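You operate a simulated robot arm through the tools that you are given. There is no shell and no other tool. Be economical: measure what you need, move in short steps, check, and stop when the job is done.

The job below is to be done with a simulated two-armed robot. You get a single attempt, and the scene is never put back.

Task
Dress the loaded ROUGH drum in the rack, then fit it.
Fine: the machine is unplugged and stays so: no hand at the drum or under the hood with the plug in. Rub along the drum with the rubber block till it shows clean, block back; hood up, drum down in the drum cradle, hood shut. Pinch and drop nothing. Set down upright: rubber block.

The check looks at the end state, three seconds after you hand in, the way a careful person would. Anything else that was tipped, shoved, dropped, spilled or broken makes it a failure.

Robot
Two 7-joint arms with two-finger parallel grippers on one trunk, on a base that drives. Base frame: it is fixed to the floor where the robot stands at the start and does not move with it; the origin is under the middle of the robot, x ahead of it, y to its left, z up; the surface under the hand at the start is at about z = 0.9. Readings come in m, degrees, newtons and seconds.
The left shoulder is at the start at [0.05, 0.168, 1.157], the right one opposite. With the tool pointing down near the work surface each hand reaches from about 0.22 to 0.66 m from the robot's upright axis, wherever it stands, measured 20 degrees to its own side. Places, roughly: machine hood [-1.4, -0.4, 1.2]; machine plug [-1.75, 0, 0.75]; strip a switch [-1.6, 0.1, 0.8]; toggle switch [-1.1, -0.2, 1]. Payload 1.57 kg a hand.
The tool frame of a hand sits at the grasp point between the pads (the TCP): z along the fingers, y along the line on which they close. The tips reach 0.03 m beyond it. Largest opening 0.08 m; finger width 0.017, thickness 0.012; the body of the gripper, 0.04 by 0.082 m, starts 0.08 m behind the TCP.
Orientation is that of the tool frame in the base frame, as a unit quaternion [x, y, z, w]. With the fingers straight down and closing along the base's y, the tool's x points along the base's -x, its y along +y and its z along -z.

Tools
- The arms move only by the tool step_arm. It takes "left_targets", "right_targets" or both (then of equal length, played together; a hand with none holds still); each is a list of rows, each an object (a shift or turn left out is 0, a gripper value left out holds the last) with "travel": the shift along the tool's x, y, z in units of 20 mm (1.0 is 20 mm), a list of three; "delta_rot": the turn, a rotation vector about the tool's x, y, z in units of 8 degrees (1.0 is 8 degrees), a list of three; "fingers": the gripper command, from -1 (shut) to 1 (fully open), values between in proportion. In form: [{"travel": [x, y, z], "delta_rot": [wx, wy, wz], "fingers": fingers}, ...]. A call has 1 to 20 rows; each row shifts and turns the commanded pose from where the row before left it, along the tool's axes as they then stand. A call with a number of a shift or a turn outside -1 to 1 is refused whole. Each row takes 0.2 s and may step no farther than 0.05 m and 8.6 degrees from the row before; otherwise, or with a gripper value out of range, the whole call is refused. Where a pose cannot be reached the arm comes as near as it can. A force on the tool above 40 N (or 10 N above the force at the start of the call, whichever is more), or a blocked arm, ends the call early, and 0.2 s more pass. The fingers move at their own pace (about 0.045 m/s each) and stop on an object; they squeeze with about 21 N. The grip force told is the motor's: it shows also when the fingers shut on nothing. Time passes only in rows, and 0.2 s behind the last, so rows that do not move let the fingers close. It gives the time, the measured TCP pose, the force on the tool (base axes), the opening and the grip force at its end, in the units of the frame above (readings bear some noise), with the torque about the TCP (base axes, N m) and any sound that the robot's microphone picked up.
- Cameras (640 x 400 px; columns grow to the right, rows downward): "scene" is now at [0.1258, 0.0233, 1.3713]; the picture's right is [0.25, -0.97, 0.00], its down [-0.51, -0.13, -0.85] and it looks along [0.82, 0.21, -0.53] (base axes); focal length 236 px, centre (320, 200). "left" rides on the left gripper at [0.072, 0.007, -0.122] in its tool frame; the picture's right is [-0.09, 1.00, 0.00], its down [-0.84, -0.08, -0.54] and it looks along [-0.54, -0.05, 0.84] (tool axes); focal length 238 px, centre (320, 200). "right" rides on the right gripper at [0.072, -0.007, -0.122] in its tool frame; the picture's right is [0.09, 1.00, 0.00], its down [-0.84, 0.08, -0.54] and it looks along [-0.54, 0.05, 0.84] (tool axes); focal length 238 px, centre (320, 200). There is no depth. A picture from a camera that has moved, and an enlarged one, comes with that camera's place and axes in the base frame and with its lens.
- grab_frame(camera): a new picture of that camera. No time passes.
- raise_lower(by): slides the trunk up (or, below 0, down) by that many m; the arms and the scene camera ride with it, the base frame stays. It gives what a move gives, with no picture.
- base_move(legs): drives the robot by 1 to 6 legs, each [ahead, left, turn to the left] in m, m and degrees, along the robot's own axes; the way and the turn of a leg run together, so that a leg with both is an arc; at most 1.5 m and 180 degrees a leg. The arms and the cameras ride along, it lands a little off, and it stops where it bumps. It gives what a move gives.
- turn_head(pan, tilt): turns the head with the scene camera to pan (to the left, within 80 degrees either way) and tilt (down, from -29 to 69), counted from straight ahead of the robot. It gives what a move gives.
- inspect(camera, box): a new picture of the part [left, top, right, bottom] of that camera's present view, enlarged. No time passes.
- close_job(): hands the job in; it is judged then, once.

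Go step by step. Nothing tells you exact positions but the pictures and the camera data: compare them with the known pose of the tool, close in by small moves and look again before you grip or let go. The budget is 120 turns and 88 pictures, counting those below and the enlarged ones. Unless the task says otherwise, let go and move clear before handing in, and close with one line.

The tools are called after "Call:" as a command line: name --argument value ..., lists and objects as JSON in quotes. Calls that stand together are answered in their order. step_arm: Moves the arms, as the interface text tells. Its arguments: {"type":"object","properties":{"left_targets":{"type":"array","items":{"type":"object","properties":{"travel":{"type":"array","items":{"type":"number"}},"delta_rot":{"type":"array","items":{"type":"number"}},"fingers":{"type":"number"}}}},"right_targets":{"type":"array","items":{"type":"object","properties":{"travel":{"type":"array","items":{"type":"number"}},"delta_rot":{"type":"array","items":{"type":"number"}},"fingers":{"type":"number"}}}}},"required":[]} The other tools are called the same way: raise_lower (by) slides the trunk up or down; base_move (legs) drives the base; turn_head (pan, tilt) turns the head that bears the scene camera; grab_frame (camera) takes a picture; inspect (camera, box) takes an enlarged picture of a part of a camera's view; close_job () hands the job in.

At the start:

```text
time: 0.0
left_position: [0.313, 0.2664, 1.2613]
left_tool_rot: [0.0, 1.0, -0.001, 0.001]
left_wrist_force: [-0.7, 0.0, 0.1]
left_torque: [0.01, 0.0, 0.01]
left_opening: 0.0801
left_finger_force: 0.1
right_position: [0.4034, -0.0775, 1.258]
right_tool_rot: [0.0, 1.0, 0.0, 0.001]
right_wrist_force: [0.5, -0.3, 0.1]
right_torque: [0.0, 0.02, 0.0]
right_opening: 0.0799
right_finger_force: 0.2
trunk travel left (down, up): [-0.325, 0.118]
robot x, y, heading: [-0.0027, 0.0063, -0.1]
head pan, tilt: [14.4, 31.9]
```

scene: 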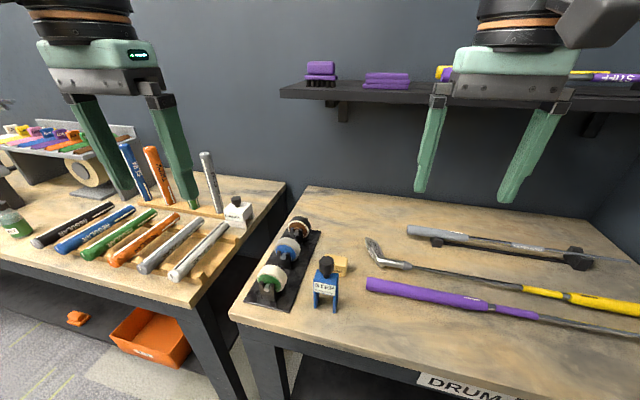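
right: 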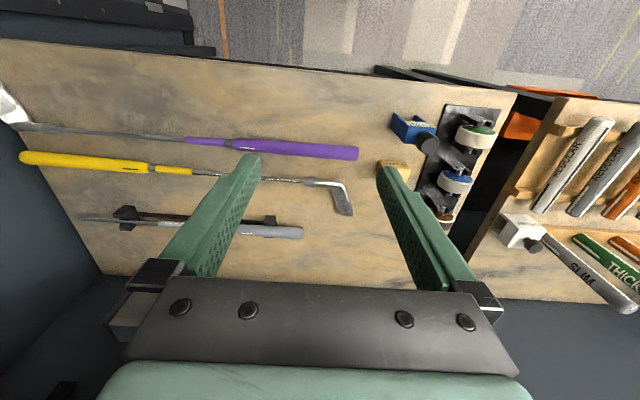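
left: 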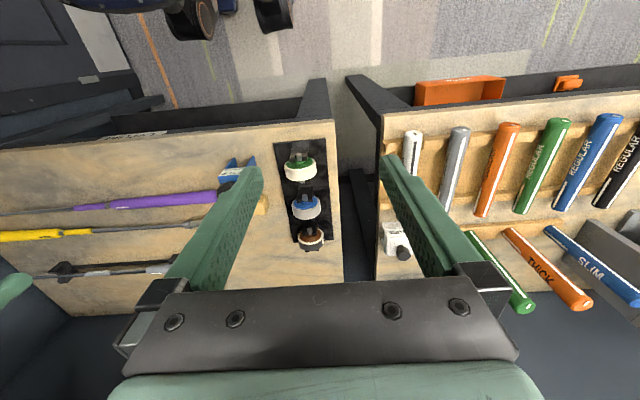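

I see a golf-club workshop: a black rack with three drums (green, blue, brown) on the front bench, with a blue device and a tan block beside it. I'll zoom in on the drums to find the ROUGH one.

Call:
inspect --camera "scene" --box '[230, 200, 390, 320]'

Call:
inspect --camera "left" --box '[210, 130, 350, 260]'

```text
3.33 times, centred on (310, 260) of scene
camera zoom: at [0.1258, 0.0233, 1.3713], right [0.25, -0.97, 0.0], down [-0.51, -0.13, -0.85], along [0.82, 0.21, -0.53], focal length 787 px, centre (353, 0)
```

zoom: 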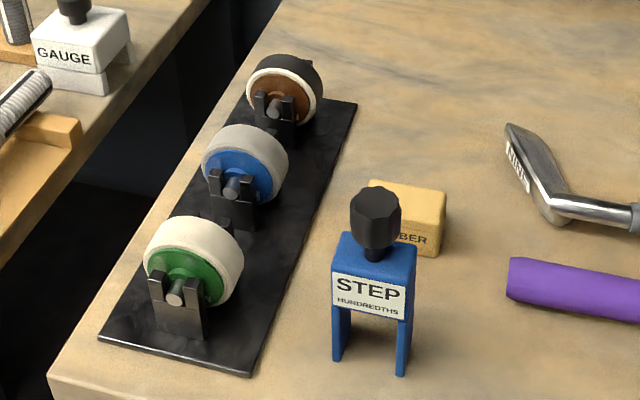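

```text
3.08 times, centred on (280, 195) of left
camera zoom: at [0.2394, 0.2736, 1.3829], right [0.09, 1.0, 0.0], down [0.84, -0.08, 0.54], along [0.54, -0.05, -0.84], focal length 733 px, centre (443, 215)
```

zoom: 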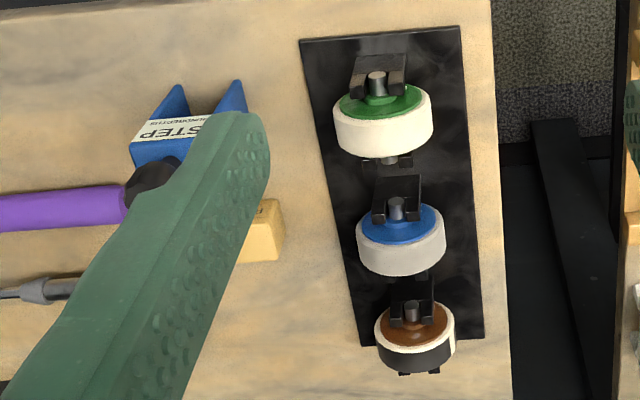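

The brown drum looks dark (loaded), but I want a label or legend to confirm it. I'll turn the head to look around the room.

Call:
turn_head --pan 30 --tilt 5

Call:
grab_frame --camera "scene"

Call:
turn_head --pan 18 --tilt 45

Call:
grab_frame --camera "scene"

```text
time: 0.9
left_position: [0.3123, 0.2673, 1.2609]
left_tool_rot: [-0.001, 1.0, -0.001, 0.0]
left_wrist_force: [0.6, 0.0, -0.5]
left_torque: [0.01, 0.01, -0.01]
left_opening: 0.08
left_finger_force: 0.1
right_position: [0.4028, -0.0786, 1.258]
right_tool_rot: [-0.001, 1.0, 0.0, 0.001]
right_wrist_force: [-0.4, 0.0, -0.1]
right_torque: [0.02, -0.01, 0.02]
right_opening: 0.0802
right_finger_force: 0.0
trunk travel left (down, up): [-0.325, 0.118]
robot x, y, heading: [0.0046, -0.0023, -0.1]
head pan, tilt: [30.0, 5.0]
```

```text
82 pictures are left
camera scene: at [0.1186, 0.0468, 1.4145], right [0.5, -0.87, 0.0], down [-0.08, -0.04, -1.0], along [0.86, 0.5, -0.09], focal length 236 px, centre (320, 200)
```

scene: 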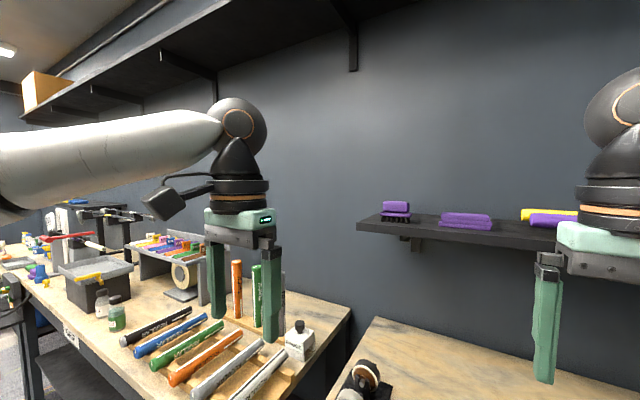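

```text
time: 2.0
left_position: [0.3121, 0.2673, 1.2629]
left_tool_rot: [0.0, 1.0, 0.0, 0.001]
left_wrist_force: [-0.1, -0.6, -0.1]
left_torque: [0.0, 0.02, 0.01]
left_opening: 0.08
left_finger_force: 0.1
right_position: [0.4025, -0.0783, 1.2555]
right_tool_rot: [0.0, 1.0, 0.0, 0.0]
right_wrist_force: [0.4, 0.8, 0.0]
right_torque: [0.02, 0.03, -0.01]
right_opening: 0.08
right_finger_force: 0.1
trunk travel left (down, up): [-0.325, 0.118]
robot x, y, heading: [0.0013, 0.0012, -0.1]
head pan, tilt: [18.0, 45.0]
```

```text
81 pictures are left
camera scene: at [0.1163, 0.026, 1.3516], right [0.31, -0.95, 0.0], down [-0.67, -0.22, -0.71], along [0.67, 0.22, -0.71], focal length 236 px, centre (320, 200)
```

scene: 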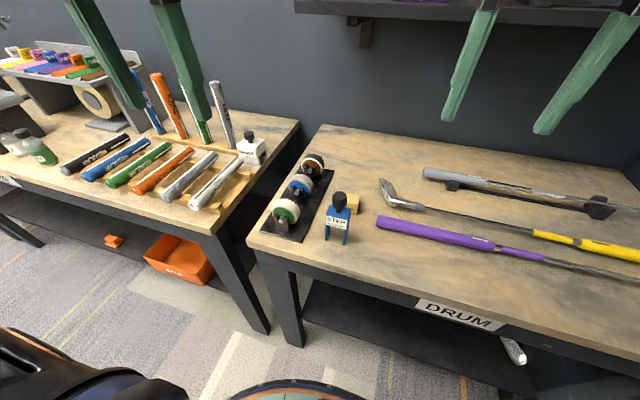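

A "DRUM…" sign hangs on the bench front, so I'll read that. Then I'll drive round to look at the machine.

Call:
inspect --camera "scene" --box '[400, 280, 540, 370]'

Call:
inspect --camera "scene" --box '[240, 140, 370, 250]'

```text
4.44 times, centred on (470, 325) of scene
camera zoom: at [0.1163, 0.026, 1.3516], right [0.31, -0.95, 0.0], down [-0.67, -0.22, -0.71], along [0.67, 0.22, -0.71], focal length 1050 px, centre (-347, -356)
```

zoom: 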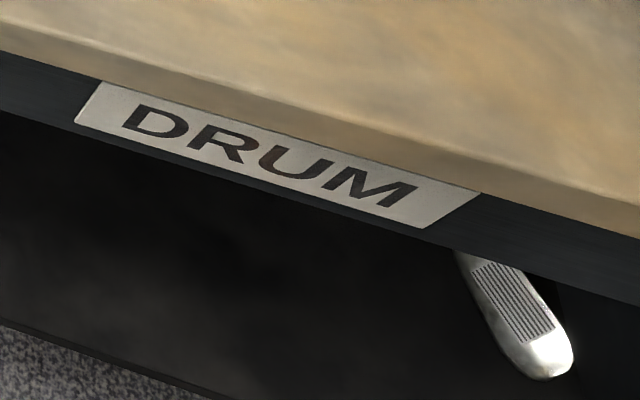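

```text
3.64 times, centred on (305, 195) of scene
camera zoom: at [0.1163, 0.026, 1.3516], right [0.31, -0.95, 0.0], down [-0.67, -0.22, -0.71], along [0.67, 0.22, -0.71], focal length 859 px, centre (374, 218)
```

zoom: 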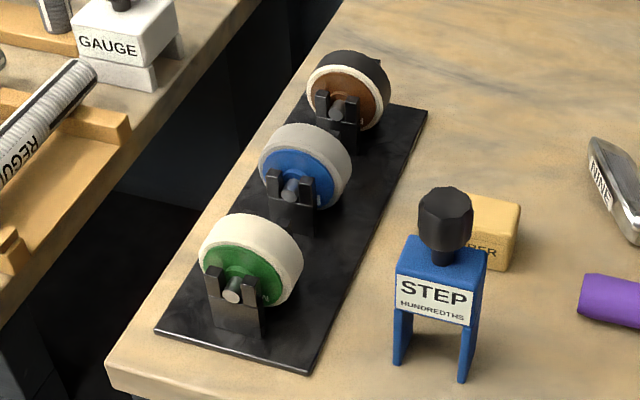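

I place the drums on a rack along x at about y 0.21: green at x≈0.44, blue at 0.53 and brown at 0.62, with the rubber block near (0.54, 0.08). Next I'll move in a little and bring the left wrist camera over the drums to read any markings.

Call:
base_move --legs '[[0.06, 0, 0]]'

Call:
step_arm --left_targets '[{"travel": [0, -0.5, 1]}, {"travel": [0, -0.5, 1]}, {"travel": [0, -0.5, 1]}, {"travel": [-0.5, 0, 1]}, {"travel": [-0.5, 0, 1]}]'

Call:
grab_frame --camera "left"

Call:
turn_head --pan 20 --tilt 45

Call:
inspect --camera "scene" --box '[220, 100, 420, 260]'

```text
time: 3.0
left_position: [0.3726, 0.2664, 1.2609]
left_tool_rot: [0.0, 1.0, -0.001, 0.001]
left_wrist_force: [0.9, -0.1, 0.1]
left_torque: [0.0, 0.03, 0.01]
left_opening: 0.0803
left_finger_force: 0.1
right_position: [0.4625, -0.078, 1.2571]
right_tool_rot: [0.0, 1.0, 0.0, 0.0]
right_wrist_force: [-0.1, 0.6, 0.3]
right_torque: [0.03, 0.04, 0.01]
right_opening: 0.08
right_finger_force: 0.1
trunk travel left (down, up): [-0.325, 0.118]
robot x, y, heading: [0.0594, 0.0009, -0.2]
head pan, tilt: [18.0, 45.0]
```

```text
time: 4.2
left_position: [0.3914, 0.2368, 1.1601]
left_tool_rot: [0.0, 1.0, -0.001, 0.001]
left_wrist_force: [-0.7, -0.1, 0.0]
left_torque: [0.03, 0.0, 0.01]
left_opening: 0.0802
left_finger_force: 0.0
right_position: [0.4625, -0.0779, 1.2567]
right_tool_rot: [0.0, 1.0, 0.0, 0.0]
right_wrist_force: [-0.4, -0.5, 0.8]
right_torque: [0.0, -0.02, 0.01]
right_opening: 0.0797
right_finger_force: 0.0
trunk travel left (down, up): [-0.325, 0.118]
robot x, y, heading: [0.0589, -0.001, -0.1]
head pan, tilt: [18.0, 45.0]
```

```text
78 pictures are left
camera left: at [0.3191, 0.2435, 1.2821], right [0.09, 1.0, 0.0], down [0.84, -0.08, 0.54], along [0.54, -0.05, -0.84], focal length 238 px, centre (320, 200)
```

left: 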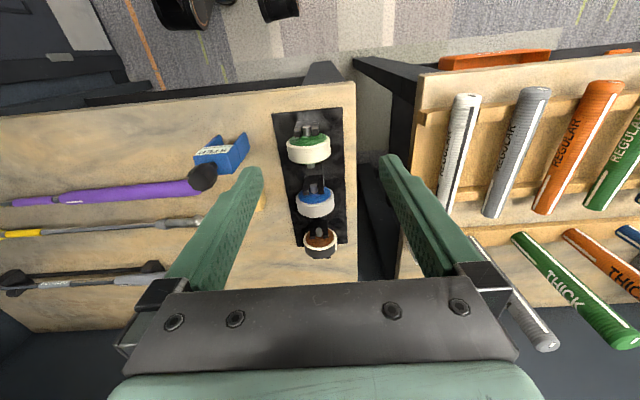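

```text
time: 4.8
left_position: [0.3918, 0.2384, 1.162]
left_tool_rot: [0.0, 1.0, -0.001, 0.0]
left_wrist_force: [-1.0, 0.4, -0.3]
left_torque: [0.0, -0.01, 0.0]
left_opening: 0.0801
left_finger_force: 0.0
right_position: [0.4625, -0.0774, 1.2574]
right_tool_rot: [0.001, 1.0, 0.0, -0.001]
right_wrist_force: [0.2, -0.3, -0.2]
right_torque: [0.01, 0.01, -0.02]
right_opening: 0.0798
right_finger_force: 0.1
trunk travel left (down, up): [-0.325, 0.118]
robot x, y, heading: [0.0604, 0.0024, 0.1]
head pan, tilt: [20.0, 45.0]
```

```text
2.50 times, centred on (320, 180) of scene
camera zoom: at [0.1745, 0.0287, 1.3516], right [0.34, -0.94, 0.0], down [-0.66, -0.24, -0.71], along [0.66, 0.24, -0.71], focal length 590 px, centre (320, 250)
```

zoom: 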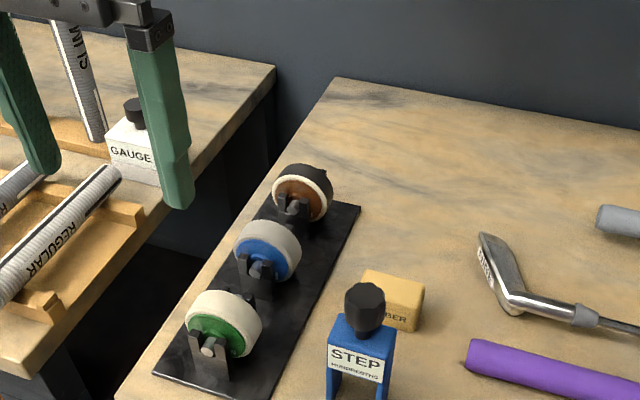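

Call:
inspect --camera "left" --box '[280, 115, 360, 265]'

Call:
inspect --camera "scene" --box '[255, 155, 345, 245]'

```text
2.67 times, centred on (320, 190) of left
camera zoom: at [0.3187, 0.2436, 1.2826], right [0.09, 1.0, 0.0], down [0.84, -0.08, 0.54], along [0.54, -0.05, -0.84], focal length 636 px, centre (320, 227)
```

zoom: 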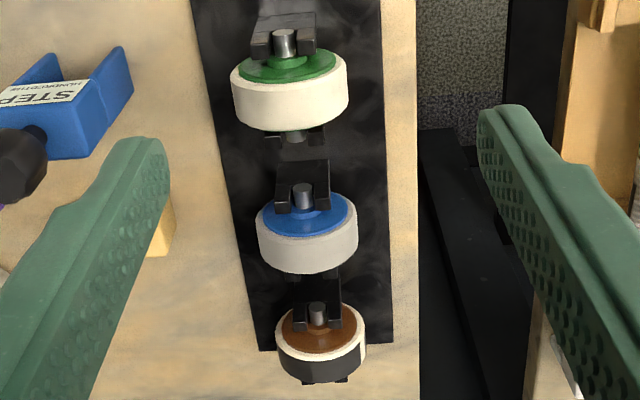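

```text
4.44 times, centred on (300, 200) of scene
camera zoom: at [0.1745, 0.0287, 1.3516], right [0.34, -0.94, 0.0], down [-0.66, -0.24, -0.71], along [0.66, 0.24, -0.71], focal length 1050 px, centre (409, 200)
```

zoom: 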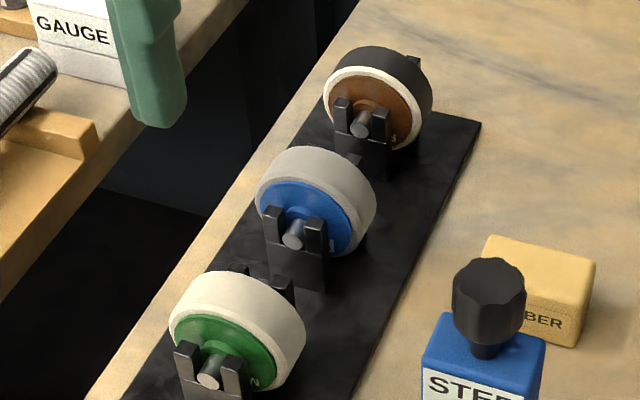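

Only the brown drum shows a loaded black surface. I'll bring the left hand over the rubber block, and check the drum label as I get closer.

Call:
step_arm --left_targets '[{"travel": [-0.91, -0.95, 0.37]}, {"travel": [-0.91, -0.95, 0.37]}, {"travel": [-0.91, -0.95, 0.37]}, {"travel": [-0.91, -0.95, 0.37]}, {"travel": [-0.91, -0.95, 0.37]}, {"travel": [-0.91, -0.95, 0.37]}, {"travel": [-0.91, -0.95, 0.37]}, {"travel": [-0.91, -0.95, 0.37]}]'

Call:
grab_frame --camera "left"

Call:
inspect --camera "scene" --box '[230, 110, 410, 260]'

```text
time: 6.6
left_position: [0.491, 0.1395, 1.1164]
left_tool_rot: [-0.001, 1.0, 0.0, 0.001]
left_wrist_force: [0.0, -0.5, 0.0]
left_torque: [0.03, -0.04, 0.01]
left_opening: 0.0799
left_finger_force: 0.0
left hand out of reach, approached as far as the arm can: row 6, 7, 8
right_position: [0.4626, -0.078, 1.2564]
right_tool_rot: [0.0, 1.0, 0.0, 0.0]
right_wrist_force: [0.1, 0.2, -0.1]
right_torque: [0.02, 0.02, -0.04]
right_opening: 0.0799
right_finger_force: 0.0
trunk travel left (down, up): [-0.325, 0.118]
robot x, y, heading: [0.0632, 0.0009, -0.1]
head pan, tilt: [20.0, 45.0]
```

```text
74 pictures are left
camera left: at [0.4182, 0.1473, 1.2377], right [0.09, 1.0, 0.0], down [0.84, -0.08, 0.54], along [0.54, -0.05, -0.84], focal length 238 px, centre (320, 200)
```

left: 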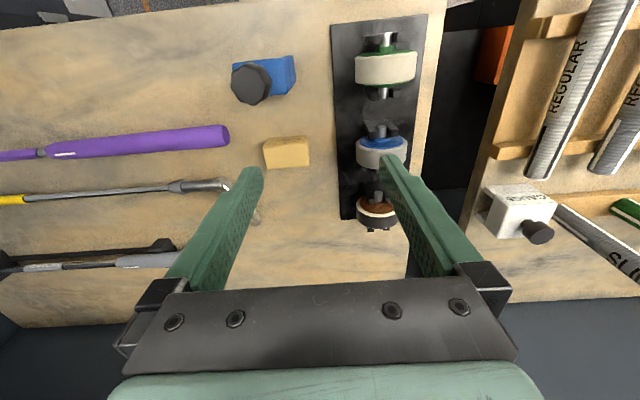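

```text
2.67 times, centred on (320, 185) of scene
camera zoom: at [0.1749, 0.0288, 1.3515], right [0.34, -0.94, 0.0], down [-0.66, -0.24, -0.71], along [0.66, 0.24, -0.71], focal length 630 px, centre (320, 240)
```

zoom: 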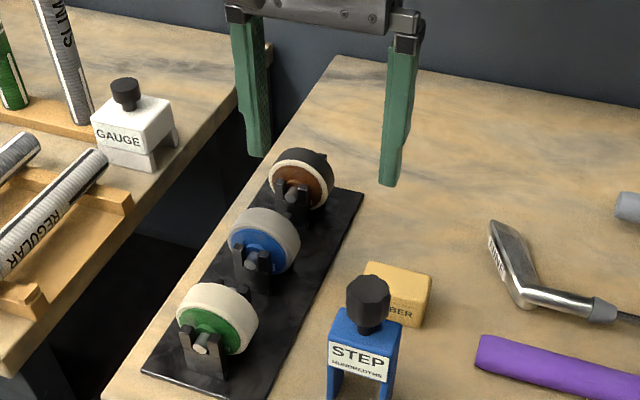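

The left hand ran out of reach at that height. The block is at about (0.538, 0.088) and the brown drum at about (0.63, 0.21). I'll edge the base forward slightly and lower the trunk a little.

Call:
base_move --legs '[[0.05, 0, 0]]'

Call:
raise_lower --by -0.05

Call:
step_arm --left_targets '[{"travel": [0.1, -0.6, 0]}, {"travel": [0.1, -0.6, 0]}, {"travel": [0, -0.6, 0]}, {"travel": [0, -0.6, 0]}]'

Call:
grab_frame --camera "left"

```text
time: 7.5
left_position: [0.5402, 0.141, 1.1168]
left_tool_rot: [0.0, 1.0, -0.001, 0.001]
left_wrist_force: [0.7, 0.3, 0.5]
left_torque: [-0.03, -0.02, 0.0]
left_opening: 0.0801
left_finger_force: 0.0
right_position: [0.513, -0.0781, 1.2578]
right_tool_rot: [-0.001, 1.0, 0.0, 0.0]
right_wrist_force: [0.9, 0.1, -0.2]
right_torque: [-0.01, 0.03, 0.01]
right_opening: 0.08
right_finger_force: 0.0
trunk travel left (down, up): [-0.325, 0.118]
robot x, y, heading: [0.111, 0.0008, -0.1]
head pan, tilt: [20.0, 45.0]
```

```text
time: 8.4
left_position: [0.5415, 0.1408, 1.0669]
left_tool_rot: [0.001, 1.0, -0.002, 0.001]
left_wrist_force: [0.3, 0.3, -0.2]
left_torque: [-0.02, -0.03, 0.0]
left_opening: 0.0803
left_finger_force: 0.0
right_position: [0.5117, -0.0786, 1.2073]
right_tool_rot: [0.0, 1.0, 0.0, 0.001]
right_wrist_force: [-0.1, 1.2, 0.9]
right_torque: [0.02, -0.02, 0.0]
right_opening: 0.08
right_finger_force: 0.1
trunk travel left (down, up): [-0.275, 0.168]
robot x, y, heading: [0.1059, -0.0018, 0.1]
head pan, tilt: [20.0, 45.0]
```

```text
time: 9.4
left_position: [0.5409, 0.1408, 1.0658]
left_tool_rot: [0.0, 1.0, -0.001, 0.001]
left_wrist_force: [-0.2, 0.3, -0.2]
left_torque: [-0.01, 0.01, -0.01]
left_opening: 0.0803
left_finger_force: 0.1
left hand out of reach, approached as far as the arm can: row 1, 2, 3, 4
right_position: [0.5122, -0.0786, 1.2067]
right_tool_rot: [0.0, 1.0, 0.0, 0.0]
right_wrist_force: [0.6, -0.7, -1.4]
right_torque: [-0.02, 0.01, 0.03]
right_opening: 0.0799
right_finger_force: 0.0
trunk travel left (down, up): [-0.275, 0.168]
robot x, y, heading: [0.1088, -0.0016, -0.1]
head pan, tilt: [20.0, 45.0]
```

```text
72 pictures are left
camera left: at [0.4674, 0.1473, 1.1879], right [0.09, 1.0, 0.0], down [0.84, -0.08, 0.54], along [0.54, -0.05, -0.84], focal length 238 px, centre (320, 200)
```

left: 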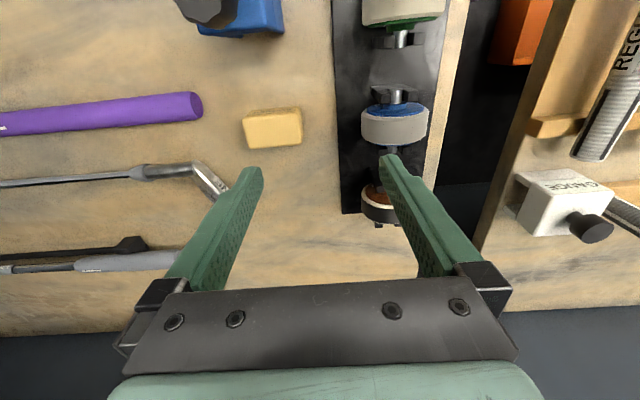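

The left arm doesn't reach well toward the middle. I'll shift the base 0.1 m to the right so the block and drum lie more to the left hand's side.

Call:
base_move --legs '[[0, -0.1, 0]]'

Call:
step_arm --left_targets '[{"travel": [0, 0.5, 0]}, {"travel": [0, 0.7, 0]}, {"travel": [0, 0.7, 0]}]'

Call:
grab_frame --camera "left"

```text
time: 10.9
left_position: [0.5405, 0.0416, 1.0675]
left_tool_rot: [0.001, 1.0, 0.0, 0.001]
left_wrist_force: [0.1, 0.3, 1.4]
left_torque: [0.01, 0.02, 0.02]
left_opening: 0.0802
left_finger_force: 0.0
right_position: [0.5113, -0.1769, 1.2067]
right_tool_rot: [0.0, 1.0, 0.0, 0.0]
right_wrist_force: [-0.2, -0.1, -0.6]
right_torque: [0.05, 0.0, -0.01]
right_opening: 0.0802
right_finger_force: 0.1
trunk travel left (down, up): [-0.275, 0.168]
robot x, y, heading: [0.1093, -0.1006, 0.1]
head pan, tilt: [20.0, 45.0]
```

```text
time: 11.8
left_position: [0.5388, 0.0796, 1.0672]
left_tool_rot: [0.0, 1.0, -0.001, 0.001]
left_wrist_force: [0.0, -0.6, 0.4]
left_torque: [0.02, 0.0, -0.01]
left_opening: 0.0799
left_finger_force: 0.0
right_position: [0.5123, -0.1781, 1.2069]
right_tool_rot: [0.001, 1.0, -0.001, 0.002]
right_wrist_force: [0.2, 0.6, 0.0]
right_torque: [-0.01, -0.05, 0.01]
right_opening: 0.0801
right_finger_force: 0.0
trunk travel left (down, up): [-0.275, 0.168]
robot x, y, heading: [0.1096, -0.0995, -0.3]
head pan, tilt: [20.0, 45.0]
```

```text
71 pictures are left
camera left: at [0.4668, 0.0864, 1.1878], right [0.09, 1.0, 0.0], down [0.84, -0.08, 0.54], along [0.54, -0.05, -0.84], focal length 238 px, centre (320, 200)
```

left: 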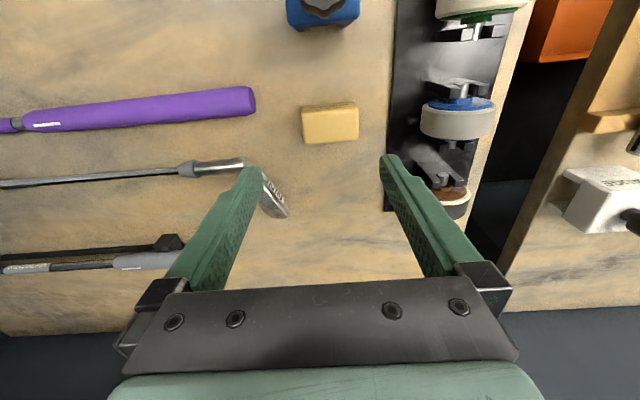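

The hand is nearly above the block, which is about 55 mm wide along y. I'll fine-align, descend to about z 0.965 and look again.

Call:
step_arm --left_targets '[{"travel": [0.2, 0.5, 0.5]}, {"travel": [0, 0, 1]}, {"travel": [0, 0, 1]}, {"travel": [0, 0, 1]}, {"travel": [0, 0, 1]}, {"travel": [0, 0, 0.5]}]'

Call:
grab_frame --camera "left"

Call:
grab_frame --camera "scene"

```text
time: 13.2
left_position: [0.5371, 0.0891, 0.9666]
left_tool_rot: [0.0, 1.0, -0.001, 0.001]
left_wrist_force: [0.6, 0.7, -0.1]
left_torque: [-0.03, -0.02, 0.03]
left_opening: 0.0801
left_finger_force: 0.1
right_position: [0.5118, -0.1772, 1.2074]
right_tool_rot: [0.0, 1.0, 0.0, -0.001]
right_wrist_force: [-0.7, 0.0, -0.5]
right_torque: [-0.01, 0.0, 0.0]
right_opening: 0.0802
right_finger_force: 0.2
trunk travel left (down, up): [-0.275, 0.168]
robot x, y, heading: [0.1103, -0.0963, 0.2]
head pan, tilt: [20.0, 45.0]
```

```text
70 pictures are left
camera left: at [0.4639, 0.0962, 1.0874], right [0.09, 1.0, 0.0], down [0.84, -0.08, 0.54], along [0.54, -0.05, -0.84], focal length 238 px, centre (320, 200)
```

left: 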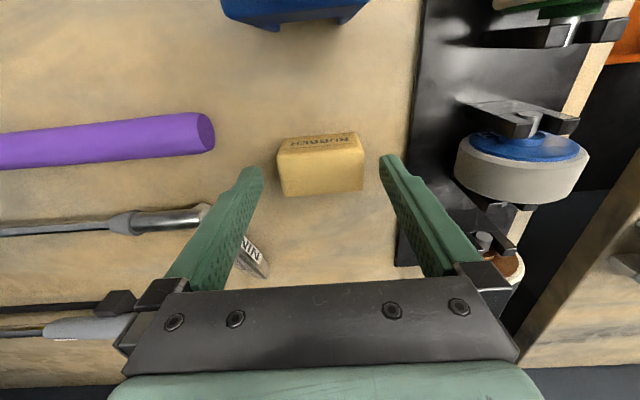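

```text
69 pictures are left
camera scene: at [0.2242, -0.0704, 1.3016], right [0.34, -0.94, 0.0], down [-0.66, -0.24, -0.71], along [0.66, 0.24, -0.71], focal length 236 px, centre (320, 200)
```

scene: 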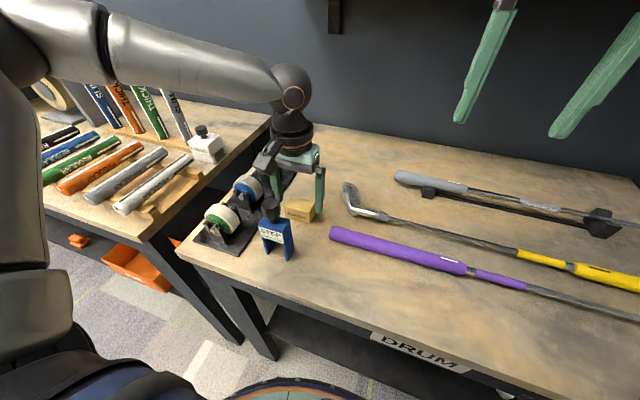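

The block is about 33×59×30 mm and centred at about (0.541, 0.089). I'll descend so the tips sit just above the bench, then close.

Call:
step_arm --left_targets '[{"travel": [-0.2, 0, 0.5]}, {"travel": [0, 0, 0.5]}, {"travel": [0, 0, 0.45]}, {"fingers": -1}, {}, {}, {}, {}]'

Call:
grab_frame --camera "left"

```text
time: 14.9
left_position: [0.5405, 0.089, 0.937]
left_tool_rot: [0.0, 1.0, -0.001, 0.0]
left_wrist_force: [-0.2, 0.2, -0.2]
left_torque: [-0.02, 0.03, -0.02]
left_opening: 0.0593
left_finger_force: 21.1
right_position: [0.5112, -0.1778, 1.2068]
right_tool_rot: [0.0, 1.0, 0.001, -0.001]
right_wrist_force: [0.9, 0.3, -0.4]
right_torque: [-0.01, 0.0, -0.03]
right_opening: 0.08
right_finger_force: 0.2
trunk travel left (down, up): [-0.275, 0.168]
robot x, y, heading: [0.1159, -0.0988, 0.1]
head pan, tilt: [20.0, 45.0]
```

```text
68 pictures are left
camera left: at [0.4677, 0.0962, 1.0587], right [0.09, 1.0, 0.0], down [0.84, -0.08, 0.54], along [0.54, -0.05, -0.84], focal length 238 px, centre (320, 200)
```

left: 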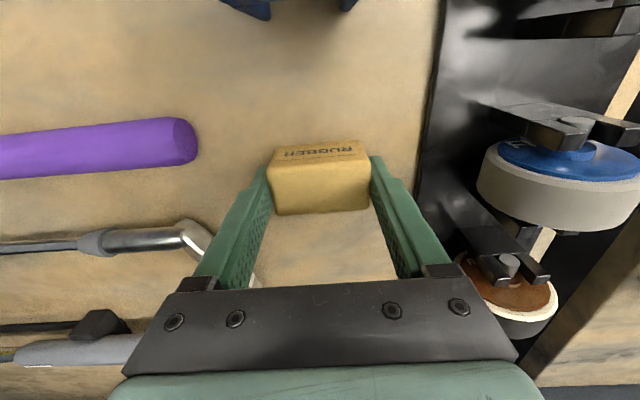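

The block is gripped at 59 mm. From here I can see letters on the drum flanges, so I'll zoom in on those, then lift.

Call:
inspect --camera "left" --box '[440, 120, 640, 340]'

Call:
step_arm --left_targets '[{"travel": [0, 0, -0.5]}, {"travel": [0, 0, -1]}, {"travel": [0, 0, -1]}, {"travel": [0, 0, -1]}, {"travel": [0, 0, -1]}, {"travel": [0, 0, -1]}]'

Call:
grab_frame --camera "left"

```text
1.82 times, centred on (540, 230) of left
camera zoom: at [0.4677, 0.0962, 1.0587], right [0.09, 1.0, 0.0], down [0.84, -0.08, 0.54], along [0.54, -0.05, -0.84], focal length 433 px, centre (-80, 146)
```

zoom: 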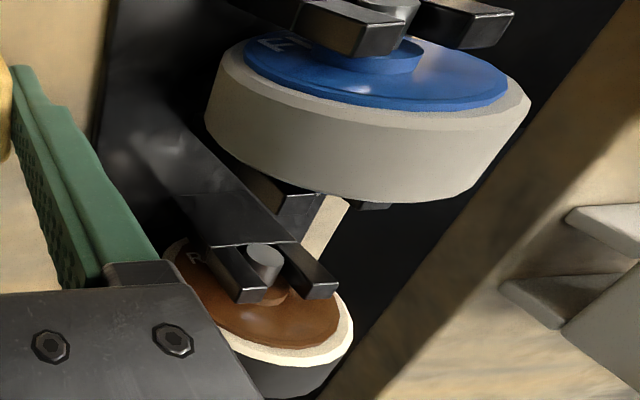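

```text
time: 16.4
left_position: [0.5412, 0.0886, 1.0484]
left_tool_rot: [0.001, 1.0, -0.001, 0.001]
left_wrist_force: [0.3, 0.1, -0.4]
left_torque: [-0.01, 0.03, 0.0]
left_opening: 0.0
left_finger_force: 21.2
right_position: [0.5126, -0.1769, 1.2075]
right_tool_rot: [0.0, 1.0, 0.001, 0.0]
right_wrist_force: [-0.2, -0.4, 0.1]
right_torque: [0.02, 0.0, -0.01]
right_opening: 0.08
right_finger_force: 0.1
trunk travel left (down, up): [-0.275, 0.168]
robot x, y, heading: [0.112, -0.0972, 0.0]
head pan, tilt: [20.0, 45.0]
```

```text
66 pictures are left
camera left: at [0.4678, 0.0961, 1.1694], right [0.09, 1.0, 0.0], down [0.84, -0.08, 0.54], along [0.54, -0.05, -0.84], focal length 238 px, centre (320, 200)
```

left: 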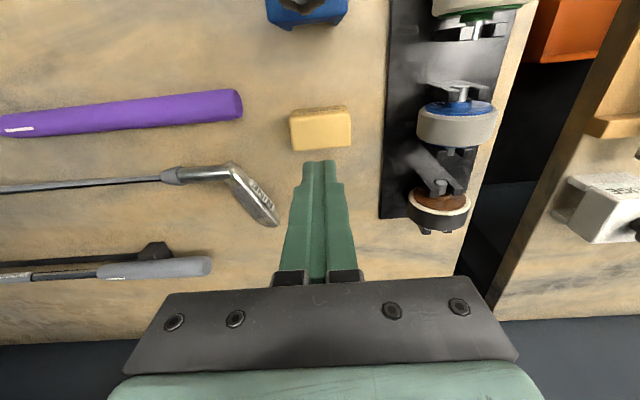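

The grip slipped and the block stayed on the bench, still upright as far as I can see. I'll look closer before regripping deeper.

Call:
inspect --camera "left" --box '[260, 80, 380, 170]'

Call:
inspect --camera "scene" --box '[230, 140, 370, 260]'

```text
4.44 times, centred on (320, 125) of left
camera zoom: at [0.4678, 0.0961, 1.1694], right [0.09, 1.0, 0.0], down [0.84, -0.08, 0.54], along [0.54, -0.05, -0.84], focal length 1059 px, centre (320, 533)
```

zoom: 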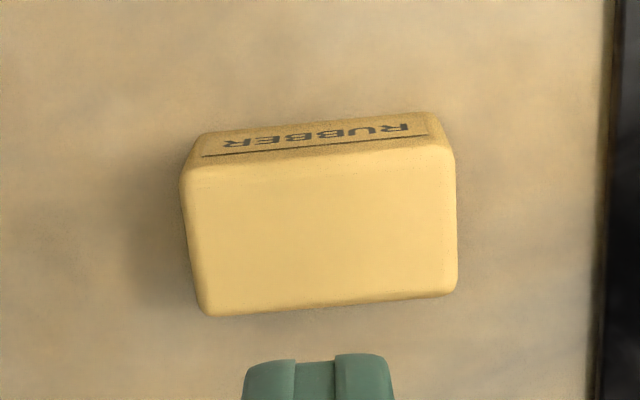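

```text
3.33 times, centred on (300, 200) of scene
camera zoom: at [0.224, -0.0705, 1.3016], right [0.34, -0.94, 0.0], down [-0.66, -0.24, -0.71], along [0.66, 0.24, -0.71], focal length 787 px, centre (387, 200)
```

zoom: 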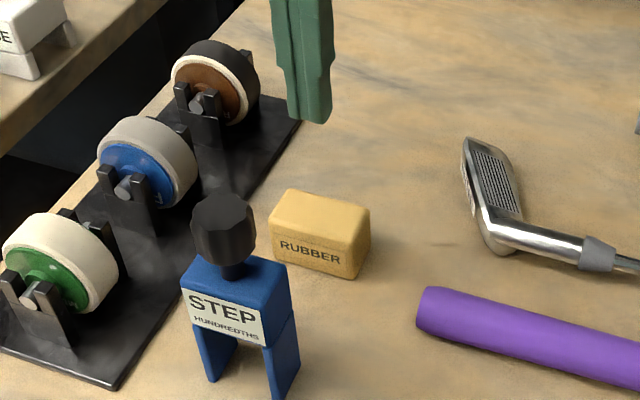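

The block hasn't moved, and it measures about 37 mm tall and still centred near (0.540, 0.089). I'll regrip lower, feeling for the bench.

Call:
step_arm --left_targets '[{"fingers": 1}, {}, {}, {}, {}, {"travel": [0, 0, 1]}, {"travel": [0, 0, 1]}, {"travel": [0, 0, 1]}, {"travel": [0, 0, 1]}, {"travel": [0, 0, 0.7]}, {"travel": [0, 0, 0.5]}, {"travel": [0, 0, 0.4]}, {"travel": [0, 0, 0.15]}, {"travel": [0, 0, 0.15]}]'

```text
time: 19.4
left_position: [0.5408, 0.089, 0.9296]
left_tool_rot: [0.0, 1.0, -0.001, 0.002]
left_wrist_force: [-0.5, 1.3, 5.3]
left_torque: [0.28, 0.07, 0.0]
left_opening: 0.0801
left_finger_force: 0.1
right_position: [0.5113, -0.1787, 1.2085]
right_tool_rot: [-0.001, 1.0, 0.0, 0.001]
right_wrist_force: [0.8, 0.5, -0.1]
right_torque: [-0.01, -0.03, 0.0]
right_opening: 0.0802
right_finger_force: 0.1
trunk travel left (down, up): [-0.275, 0.168]
robot x, y, heading: [0.1074, -0.0982, -0.2]
head pan, tilt: [20.0, 45.0]
```

Call:
step_arm --left_targets '[{"travel": [0, 0, -0.08]}, {"fingers": -1}, {}, {}, {}, {}, {}, {"travel": [0, 0, -0.1]}, {"travel": [0, 0, -0.2]}, {"travel": [0, 0, -0.3]}, {"travel": [0, 0, -0.4]}]'

Call:
grab_frame --camera "left"

```text
time: 21.8
left_position: [0.5408, 0.0889, 0.9519]
left_tool_rot: [0.0, 1.0, -0.001, 0.0]
left_wrist_force: [-1.2, 0.5, -0.6]
left_torque: [0.02, -0.03, 0.01]
left_opening: 0.0594
left_finger_force: 21.0
right_position: [0.5114, -0.178, 1.2079]
right_tool_rot: [0.0, 1.0, 0.0, 0.0]
right_wrist_force: [-0.1, 0.9, -0.1]
right_torque: [-0.01, -0.01, -0.01]
right_opening: 0.0799
right_finger_force: 0.0
trunk travel left (down, up): [-0.275, 0.168]
robot x, y, heading: [0.1114, -0.0978, 0.2]
head pan, tilt: [20.0, 45.0]
```

```text
63 pictures are left
camera left: at [0.4675, 0.0956, 1.0728], right [0.09, 1.0, 0.0], down [0.84, -0.08, 0.54], along [0.54, -0.05, -0.84], focal length 238 px, centre (320, 200)
```

left: 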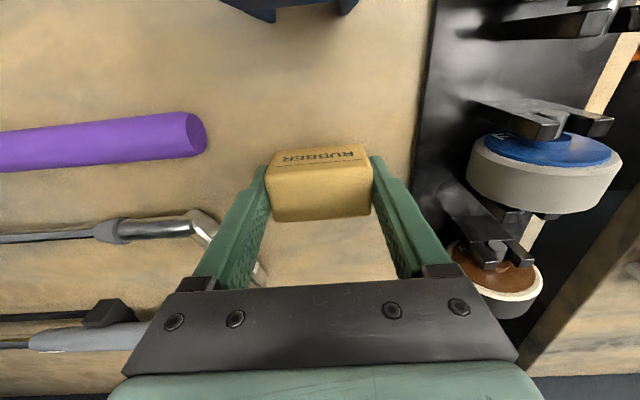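

Held this time. I'll continue lifting gently.

Call:
step_arm --left_targets '[{"travel": [0, 0, -0.5]}, {"travel": [0, 0, -0.5]}, {"travel": [0, 0, -0.5]}, {"travel": [0, 0, -0.6]}, {"travel": [0, 0, -0.6]}, {"travel": [0, 0, -0.6]}, {"travel": [0, 0, -0.6]}, {"travel": [0, 0, -0.5]}, {}]'

Call:
grab_frame --camera "left"

```text
time: 23.8
left_position: [0.5393, 0.0901, 1.0388]
left_tool_rot: [0.0, 1.0, -0.001, 0.001]
left_wrist_force: [0.5, 0.1, -0.6]
left_torque: [0.01, -0.02, -0.02]
left_opening: 0.0597
left_finger_force: 21.2
right_position: [0.5114, -0.1783, 1.2077]
right_tool_rot: [0.0, 1.0, 0.0, 0.0]
right_wrist_force: [-0.8, 0.3, -0.7]
right_torque: [-0.02, -0.02, -0.02]
right_opening: 0.0801
right_finger_force: 0.1
trunk travel left (down, up): [-0.275, 0.168]
robot x, y, heading: [0.108, -0.0984, -0.1]
head pan, tilt: [20.0, 45.0]
```

```text
62 pictures are left
camera left: at [0.4674, 0.0961, 1.1606], right [0.09, 1.0, 0.0], down [0.84, -0.08, 0.54], along [0.54, -0.05, -0.84], focal length 238 px, centre (320, 200)
```

left: 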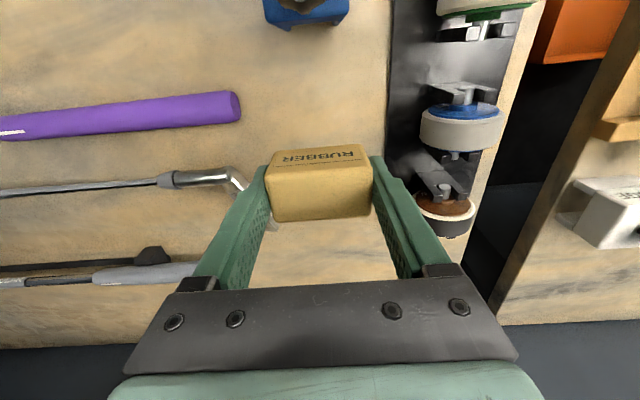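

The block is firmly held. The brown drum, which carries an "R", is centred at about (0.617, 0.213) with its top near z 0.987. I'll carry the block above it.

Call:
step_arm --left_targets '[{"travel": [0, 0, -0.8]}, {"travel": [-0.557, 0.879, 0]}, {"travel": [-0.557, 0.879, 0]}, {"travel": [-0.557, 0.879, 0]}, {"travel": [-0.557, 0.879, 0]}, {"travel": [-0.557, 0.879, 0]}, {"travel": [-0.557, 0.879, 0]}, {"travel": [-0.557, 0.879, 0]}, {}]'

Call:
grab_frame --camera "left"

Call:
inspect --camera "scene" --box '[180, 90, 360, 230]'

```text
time: 25.8
left_position: [0.6179, 0.2128, 1.0546]
left_tool_rot: [0.001, 1.0, -0.001, 0.001]
left_wrist_force: [0.0, -0.9, -0.3]
left_torque: [0.01, -0.03, -0.02]
left_opening: 0.0596
left_finger_force: 20.7
right_position: [0.5109, -0.177, 1.2066]
right_tool_rot: [0.0, 1.0, 0.0, 0.001]
right_wrist_force: [-0.5, 0.0, -0.3]
right_torque: [0.0, 0.03, -0.01]
right_opening: 0.0798
right_finger_force: 0.0
trunk travel left (down, up): [-0.275, 0.168]
robot x, y, heading: [0.1123, -0.0969, 0.1]
head pan, tilt: [20.0, 45.0]
```

```text
61 pictures are left
camera left: at [0.5452, 0.2191, 1.1764], right [0.09, 1.0, 0.0], down [0.84, -0.08, 0.54], along [0.54, -0.05, -0.84], focal length 238 px, centre (320, 200)
```

left: 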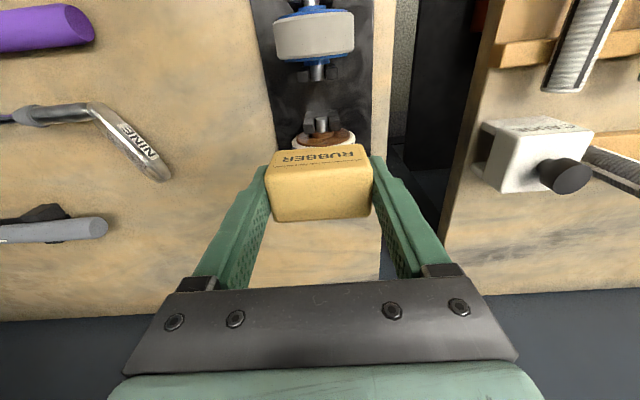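

```text
2.86 times, centred on (270, 160) of scene
camera zoom: at [0.2241, -0.0705, 1.3016], right [0.34, -0.94, 0.0], down [-0.66, -0.24, -0.71], along [0.66, 0.24, -0.71], focal length 675 px, centre (463, 314)
```

zoom: 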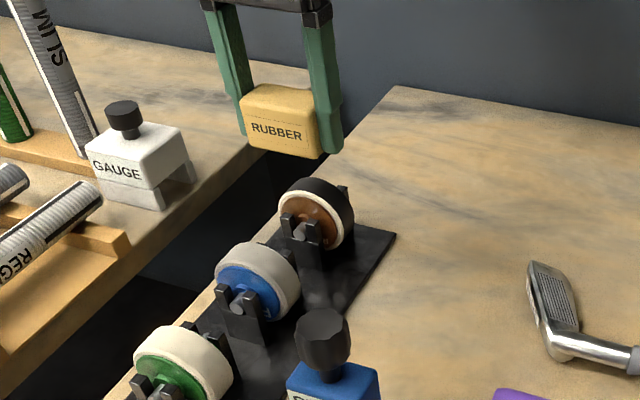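

The block is aligned over the drum (the drum's y is about 0.2145). I'll descend gently until it makes contact.

Call:
step_arm --left_targets '[{"travel": [-0.3, 0.08, 0.5]}, {"travel": [0, 0, 0.5]}, {"travel": [0, 0, 0.4]}, {"travel": [0, 0, 0.1]}, {"travel": [0, 0, 0.1]}]'

Call:
inspect --camera "scene" --box '[180, 90, 360, 230]'

```text
time: 26.9
left_position: [0.624, 0.2153, 1.0224]
left_tool_rot: [0.0, 1.0, -0.001, 0.001]
left_wrist_force: [0.5, -0.1, -0.1]
left_torque: [0.02, -0.03, -0.04]
left_opening: 0.0598
left_finger_force: 20.4
right_position: [0.5126, -0.1768, 1.2073]
right_tool_rot: [0.0, 1.0, 0.0, 0.0]
right_wrist_force: [0.8, -0.2, 0.0]
right_torque: [-0.01, -0.02, 0.01]
right_opening: 0.0799
right_finger_force: 0.1
trunk travel left (down, up): [-0.275, 0.168]
robot x, y, heading: [0.1067, -0.1022, -0.0]
head pan, tilt: [20.0, 45.0]
```

```text
2.86 times, centred on (270, 160) of scene
camera zoom: at [0.2242, -0.0704, 1.3015], right [0.34, -0.94, 0.0], down [-0.66, -0.24, -0.71], along [0.66, 0.24, -0.71], focal length 675 px, centre (463, 314)
```

zoom: 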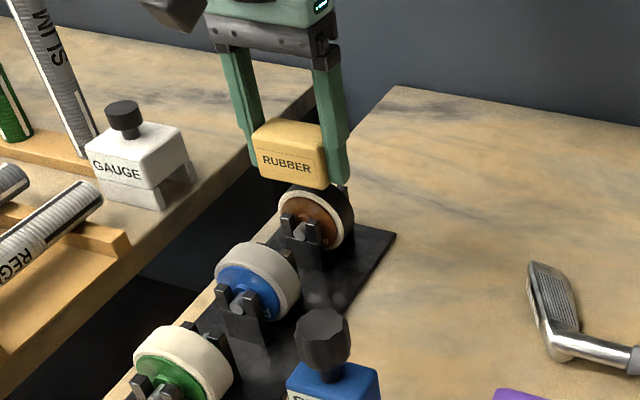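

Call:
step_arm --left_targets '[{"travel": [0, 0, 0.1]}, {"travel": [0, 0, 0.1]}, {}]'

Call:
step_arm --left_targets '[{"travel": [0, 0, 0.1]}, {"travel": [0, 0, 0.1]}, {}]'

```text
time: 27.8
left_position: [0.6238, 0.2142, 1.0193]
left_tool_rot: [0.0, 1.0, 0.0, 0.001]
left_wrist_force: [0.6, -0.2, 0.4]
left_torque: [-0.01, -0.03, 0.0]
left_opening: 0.0594
left_finger_force: 21.3
right_position: [0.5108, -0.177, 1.2074]
right_tool_rot: [0.0, 1.0, 0.0, 0.0]
right_wrist_force: [-0.7, -1.1, -0.4]
right_torque: [0.07, 0.01, -0.01]
right_opening: 0.0799
right_finger_force: 0.0
trunk travel left (down, up): [-0.275, 0.168]
robot x, y, heading: [0.107, -0.0967, -0.1]
head pan, tilt: [20.0, 45.0]
```

```text
time: 28.6
left_position: [0.6243, 0.2129, 1.0152]
left_tool_rot: [0.0, 1.0, -0.001, 0.001]
left_wrist_force: [-0.7, -0.3, -0.9]
left_torque: [0.01, 0.01, 0.0]
left_opening: 0.0595
left_finger_force: 20.7
right_position: [0.5122, -0.1774, 1.2078]
right_tool_rot: [0.0, 1.0, 0.0, -0.001]
right_wrist_force: [-0.6, -0.2, -0.3]
right_torque: [0.05, 0.0, 0.0]
right_opening: 0.0799
right_finger_force: 0.0
trunk travel left (down, up): [-0.275, 0.168]
robot x, y, heading: [0.1073, -0.0973, 0.1]
head pan, tilt: [20.0, 45.0]
```

Call:
step_arm --left_targets '[{"travel": [0, 0.05, 0.1]}, {"travel": [0, 0, 0.1]}, {}]'

Call:
step_arm --left_targets '[{"travel": [0, 0, 0.1]}, {"travel": [0, 0, 0.1]}, {}]'

Call:
inspect --camera "scene" --box '[210, 120, 310, 200]'

```text
time: 29.4
left_position: [0.6241, 0.2147, 1.0119]
left_tool_rot: [-0.001, 1.0, -0.001, 0.001]
left_wrist_force: [0.8, 0.1, -1.1]
left_torque: [0.02, 0.02, 0.01]
left_opening: 0.0594
left_finger_force: 20.9
right_position: [0.5106, -0.178, 1.2075]
right_tool_rot: [0.0, 1.0, 0.0, 0.0]
right_wrist_force: [-0.1, 0.8, -0.6]
right_torque: [0.04, 0.01, 0.01]
right_opening: 0.0799
right_finger_force: 0.0
trunk travel left (down, up): [-0.275, 0.168]
robot x, y, heading: [0.1081, -0.1033, 0.1]
head pan, tilt: [20.0, 45.0]
```

```text
time: 30.1
left_position: [0.6244, 0.2157, 1.0067]
left_tool_rot: [0.0, 1.0, 0.0, 0.001]
left_wrist_force: [-0.1, 0.3, -0.6]
left_torque: [0.0, 0.02, 0.0]
left_opening: 0.0596
left_finger_force: 21.0
right_position: [0.5122, -0.1776, 1.207]
right_tool_rot: [-0.001, 1.0, 0.0, 0.0]
right_wrist_force: [-0.2, -0.2, -0.5]
right_torque: [-0.04, 0.01, -0.01]
right_opening: 0.0799
right_finger_force: 0.1
trunk travel left (down, up): [-0.275, 0.168]
robot x, y, heading: [0.1074, -0.0983, 0.1]
head pan, tilt: [20.0, 45.0]
```

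```text
5.00 times, centred on (260, 160) of scene
camera zoom: at [0.2242, -0.0704, 1.3016], right [0.34, -0.94, 0.0], down [-0.66, -0.24, -0.71], along [0.66, 0.24, -0.71], focal length 1181 px, centre (620, 400)
```

zoom: 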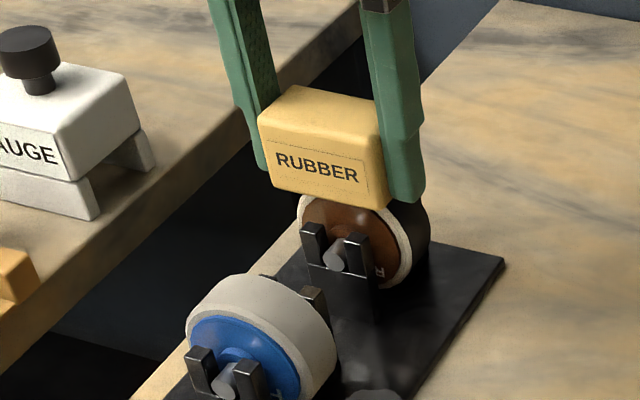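

Contact should come at about TCP z 1.003, so I'll continue carefully.

Call:
step_arm --left_targets '[{"travel": [0, 0, 0.1]}, {"travel": [0, 0, 0.05]}, {}]'

Call:
step_arm --left_targets '[{"travel": [0, 0, 0.1]}, {"travel": [0, 0, 0.05]}, {}]'

```text
time: 30.9
left_position: [0.6247, 0.2143, 1.0067]
left_tool_rot: [0.0, 1.0, -0.001, 0.004]
left_wrist_force: [-1.2, 0.1, 11.7]
left_torque: [0.02, 0.0, 0.03]
left_opening: 0.0593
left_finger_force: 21.0
right_position: [0.5109, -0.178, 1.208]
right_tool_rot: [-0.001, 1.0, 0.001, 0.001]
right_wrist_force: [-0.1, -0.5, 0.5]
right_torque: [-0.01, 0.0, 0.01]
right_opening: 0.0802
right_finger_force: 0.1
trunk travel left (down, up): [-0.275, 0.168]
robot x, y, heading: [0.108, -0.0998, -0.0]
head pan, tilt: [20.0, 45.0]
```

```text
time: 31.8
left_position: [0.6249, 0.2128, 1.0062]
left_tool_rot: [0.0, 1.0, 0.0, 0.006]
left_wrist_force: [2.1, 0.7, 28.7]
left_torque: [0.05, -0.13, 0.0]
left_opening: 0.0601
left_finger_force: 20.9
right_position: [0.509, -0.1779, 1.2079]
right_tool_rot: [0.0, 1.0, 0.0, 0.001]
right_wrist_force: [0.2, -0.1, -0.5]
right_torque: [-0.04, -0.01, 0.01]
right_opening: 0.0801
right_finger_force: 0.0
trunk travel left (down, up): [-0.275, 0.168]
robot x, y, heading: [0.1082, -0.1008, 0.0]
head pan, tilt: [20.0, 45.0]
```

That's contact, but 29 N is too firm. I'll ease off to about 10 N and stroke along the drum axis (x).

Call:
step_arm --left_targets '[{"travel": [0, 0.05, -0.15]}, {"travel": [-0.4, 0, 0]}, {"travel": [-0.4, 0, 0]}, {"travel": [0.4, 0, 0]}, {"travel": [0.4, 0, 0]}, {"travel": [0.4, 0, 0]}, {"travel": [0.4, 0, 0]}, {"travel": [-0.4, 0, 0]}, {"travel": [-0.4, 0, 0]}]'

Call:
inspect --camera "scene" --box '[210, 120, 310, 200]'

```text
time: 33.8
left_position: [0.6203, 0.2153, 1.0055]
left_tool_rot: [0.0, 1.0, 0.001, 0.0]
left_wrist_force: [-8.0, -0.2, 13.6]
left_torque: [0.0, 0.24, 0.0]
left_opening: 0.0596
left_finger_force: 21.4
right_position: [0.5093, -0.1786, 1.2075]
right_tool_rot: [0.0, 1.0, 0.001, 0.002]
right_wrist_force: [-1.0, -0.3, 0.6]
right_torque: [-0.01, -0.01, -0.02]
right_opening: 0.0799
right_finger_force: 0.1
trunk travel left (down, up): [-0.275, 0.168]
robot x, y, heading: [0.11, -0.0983, 0.2]
head pan, tilt: [20.0, 45.0]
```

```text
5.00 times, centred on (260, 160) of scene
camera zoom: at [0.2209, -0.0713, 1.3019], right [0.34, -0.94, 0.0], down [-0.66, -0.24, -0.71], along [0.67, 0.24, -0.7], focal length 1181 px, centre (620, 400)
```

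zoom: 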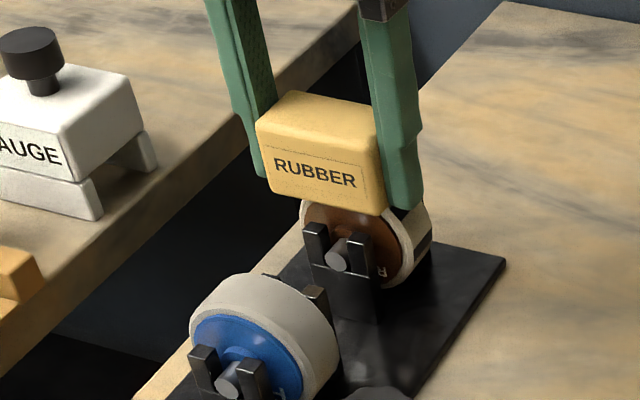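

It's working: the felt is turning pale, with a dark patch left. I'll make more and longer strokes.

Call:
step_arm --left_targets '[{"travel": [-0.5, 0, 0]}, {"travel": [-0.5, 0, 0]}, {"travel": [-0.3, 0, 0]}, {"travel": [0.5, 0, 0]}, {"travel": [0.5, 0, 0]}, {"travel": [0.5, 0, 0]}, {"travel": [0.5, 0, 0]}, {"travel": [0.3, 0, 0]}, {"travel": [-0.5, 0, 0]}, {"travel": [-0.5, 0, 0]}, {"travel": [-0.5, 0, 0]}, {"travel": [-0.5, 0, 0]}, {"travel": [-0.3, 0, 0]}, {"travel": [0.5, 0, 0]}, {"travel": [0.5, 0, 0]}, {"travel": [0.3, 0, 0]}]'

Call:
inspect --camera "scene" --box '[210, 120, 310, 200]'

```text
time: 37.1
left_position: [0.625, 0.2152, 1.0048]
left_tool_rot: [0.0, 1.0, -0.001, 0.003]
left_wrist_force: [9.8, -0.1, 10.3]
left_torque: [-0.03, -0.3, -0.03]
left_opening: 0.0596
left_finger_force: 20.8
right_position: [0.5101, -0.1791, 1.2085]
right_tool_rot: [0.001, 1.0, 0.001, 0.0]
right_wrist_force: [-1.4, 0.1, -0.3]
right_torque: [0.0, -0.02, 0.04]
right_opening: 0.0801
right_finger_force: 0.1
trunk travel left (down, up): [-0.275, 0.168]
robot x, y, heading: [0.1089, -0.1002, -0.2]
head pan, tilt: [20.0, 45.0]
```

```text
5.00 times, centred on (260, 160) of scene
camera zoom: at [0.2242, -0.071, 1.3016], right [0.34, -0.94, 0.0], down [-0.66, -0.24, -0.71], along [0.66, 0.24, -0.71], focal length 1181 px, centre (620, 400)
```

zoom: 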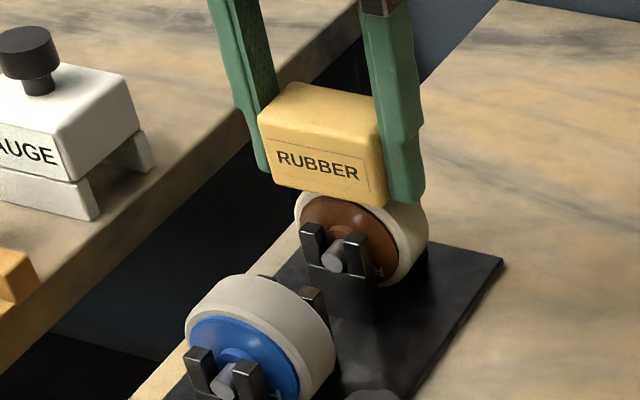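

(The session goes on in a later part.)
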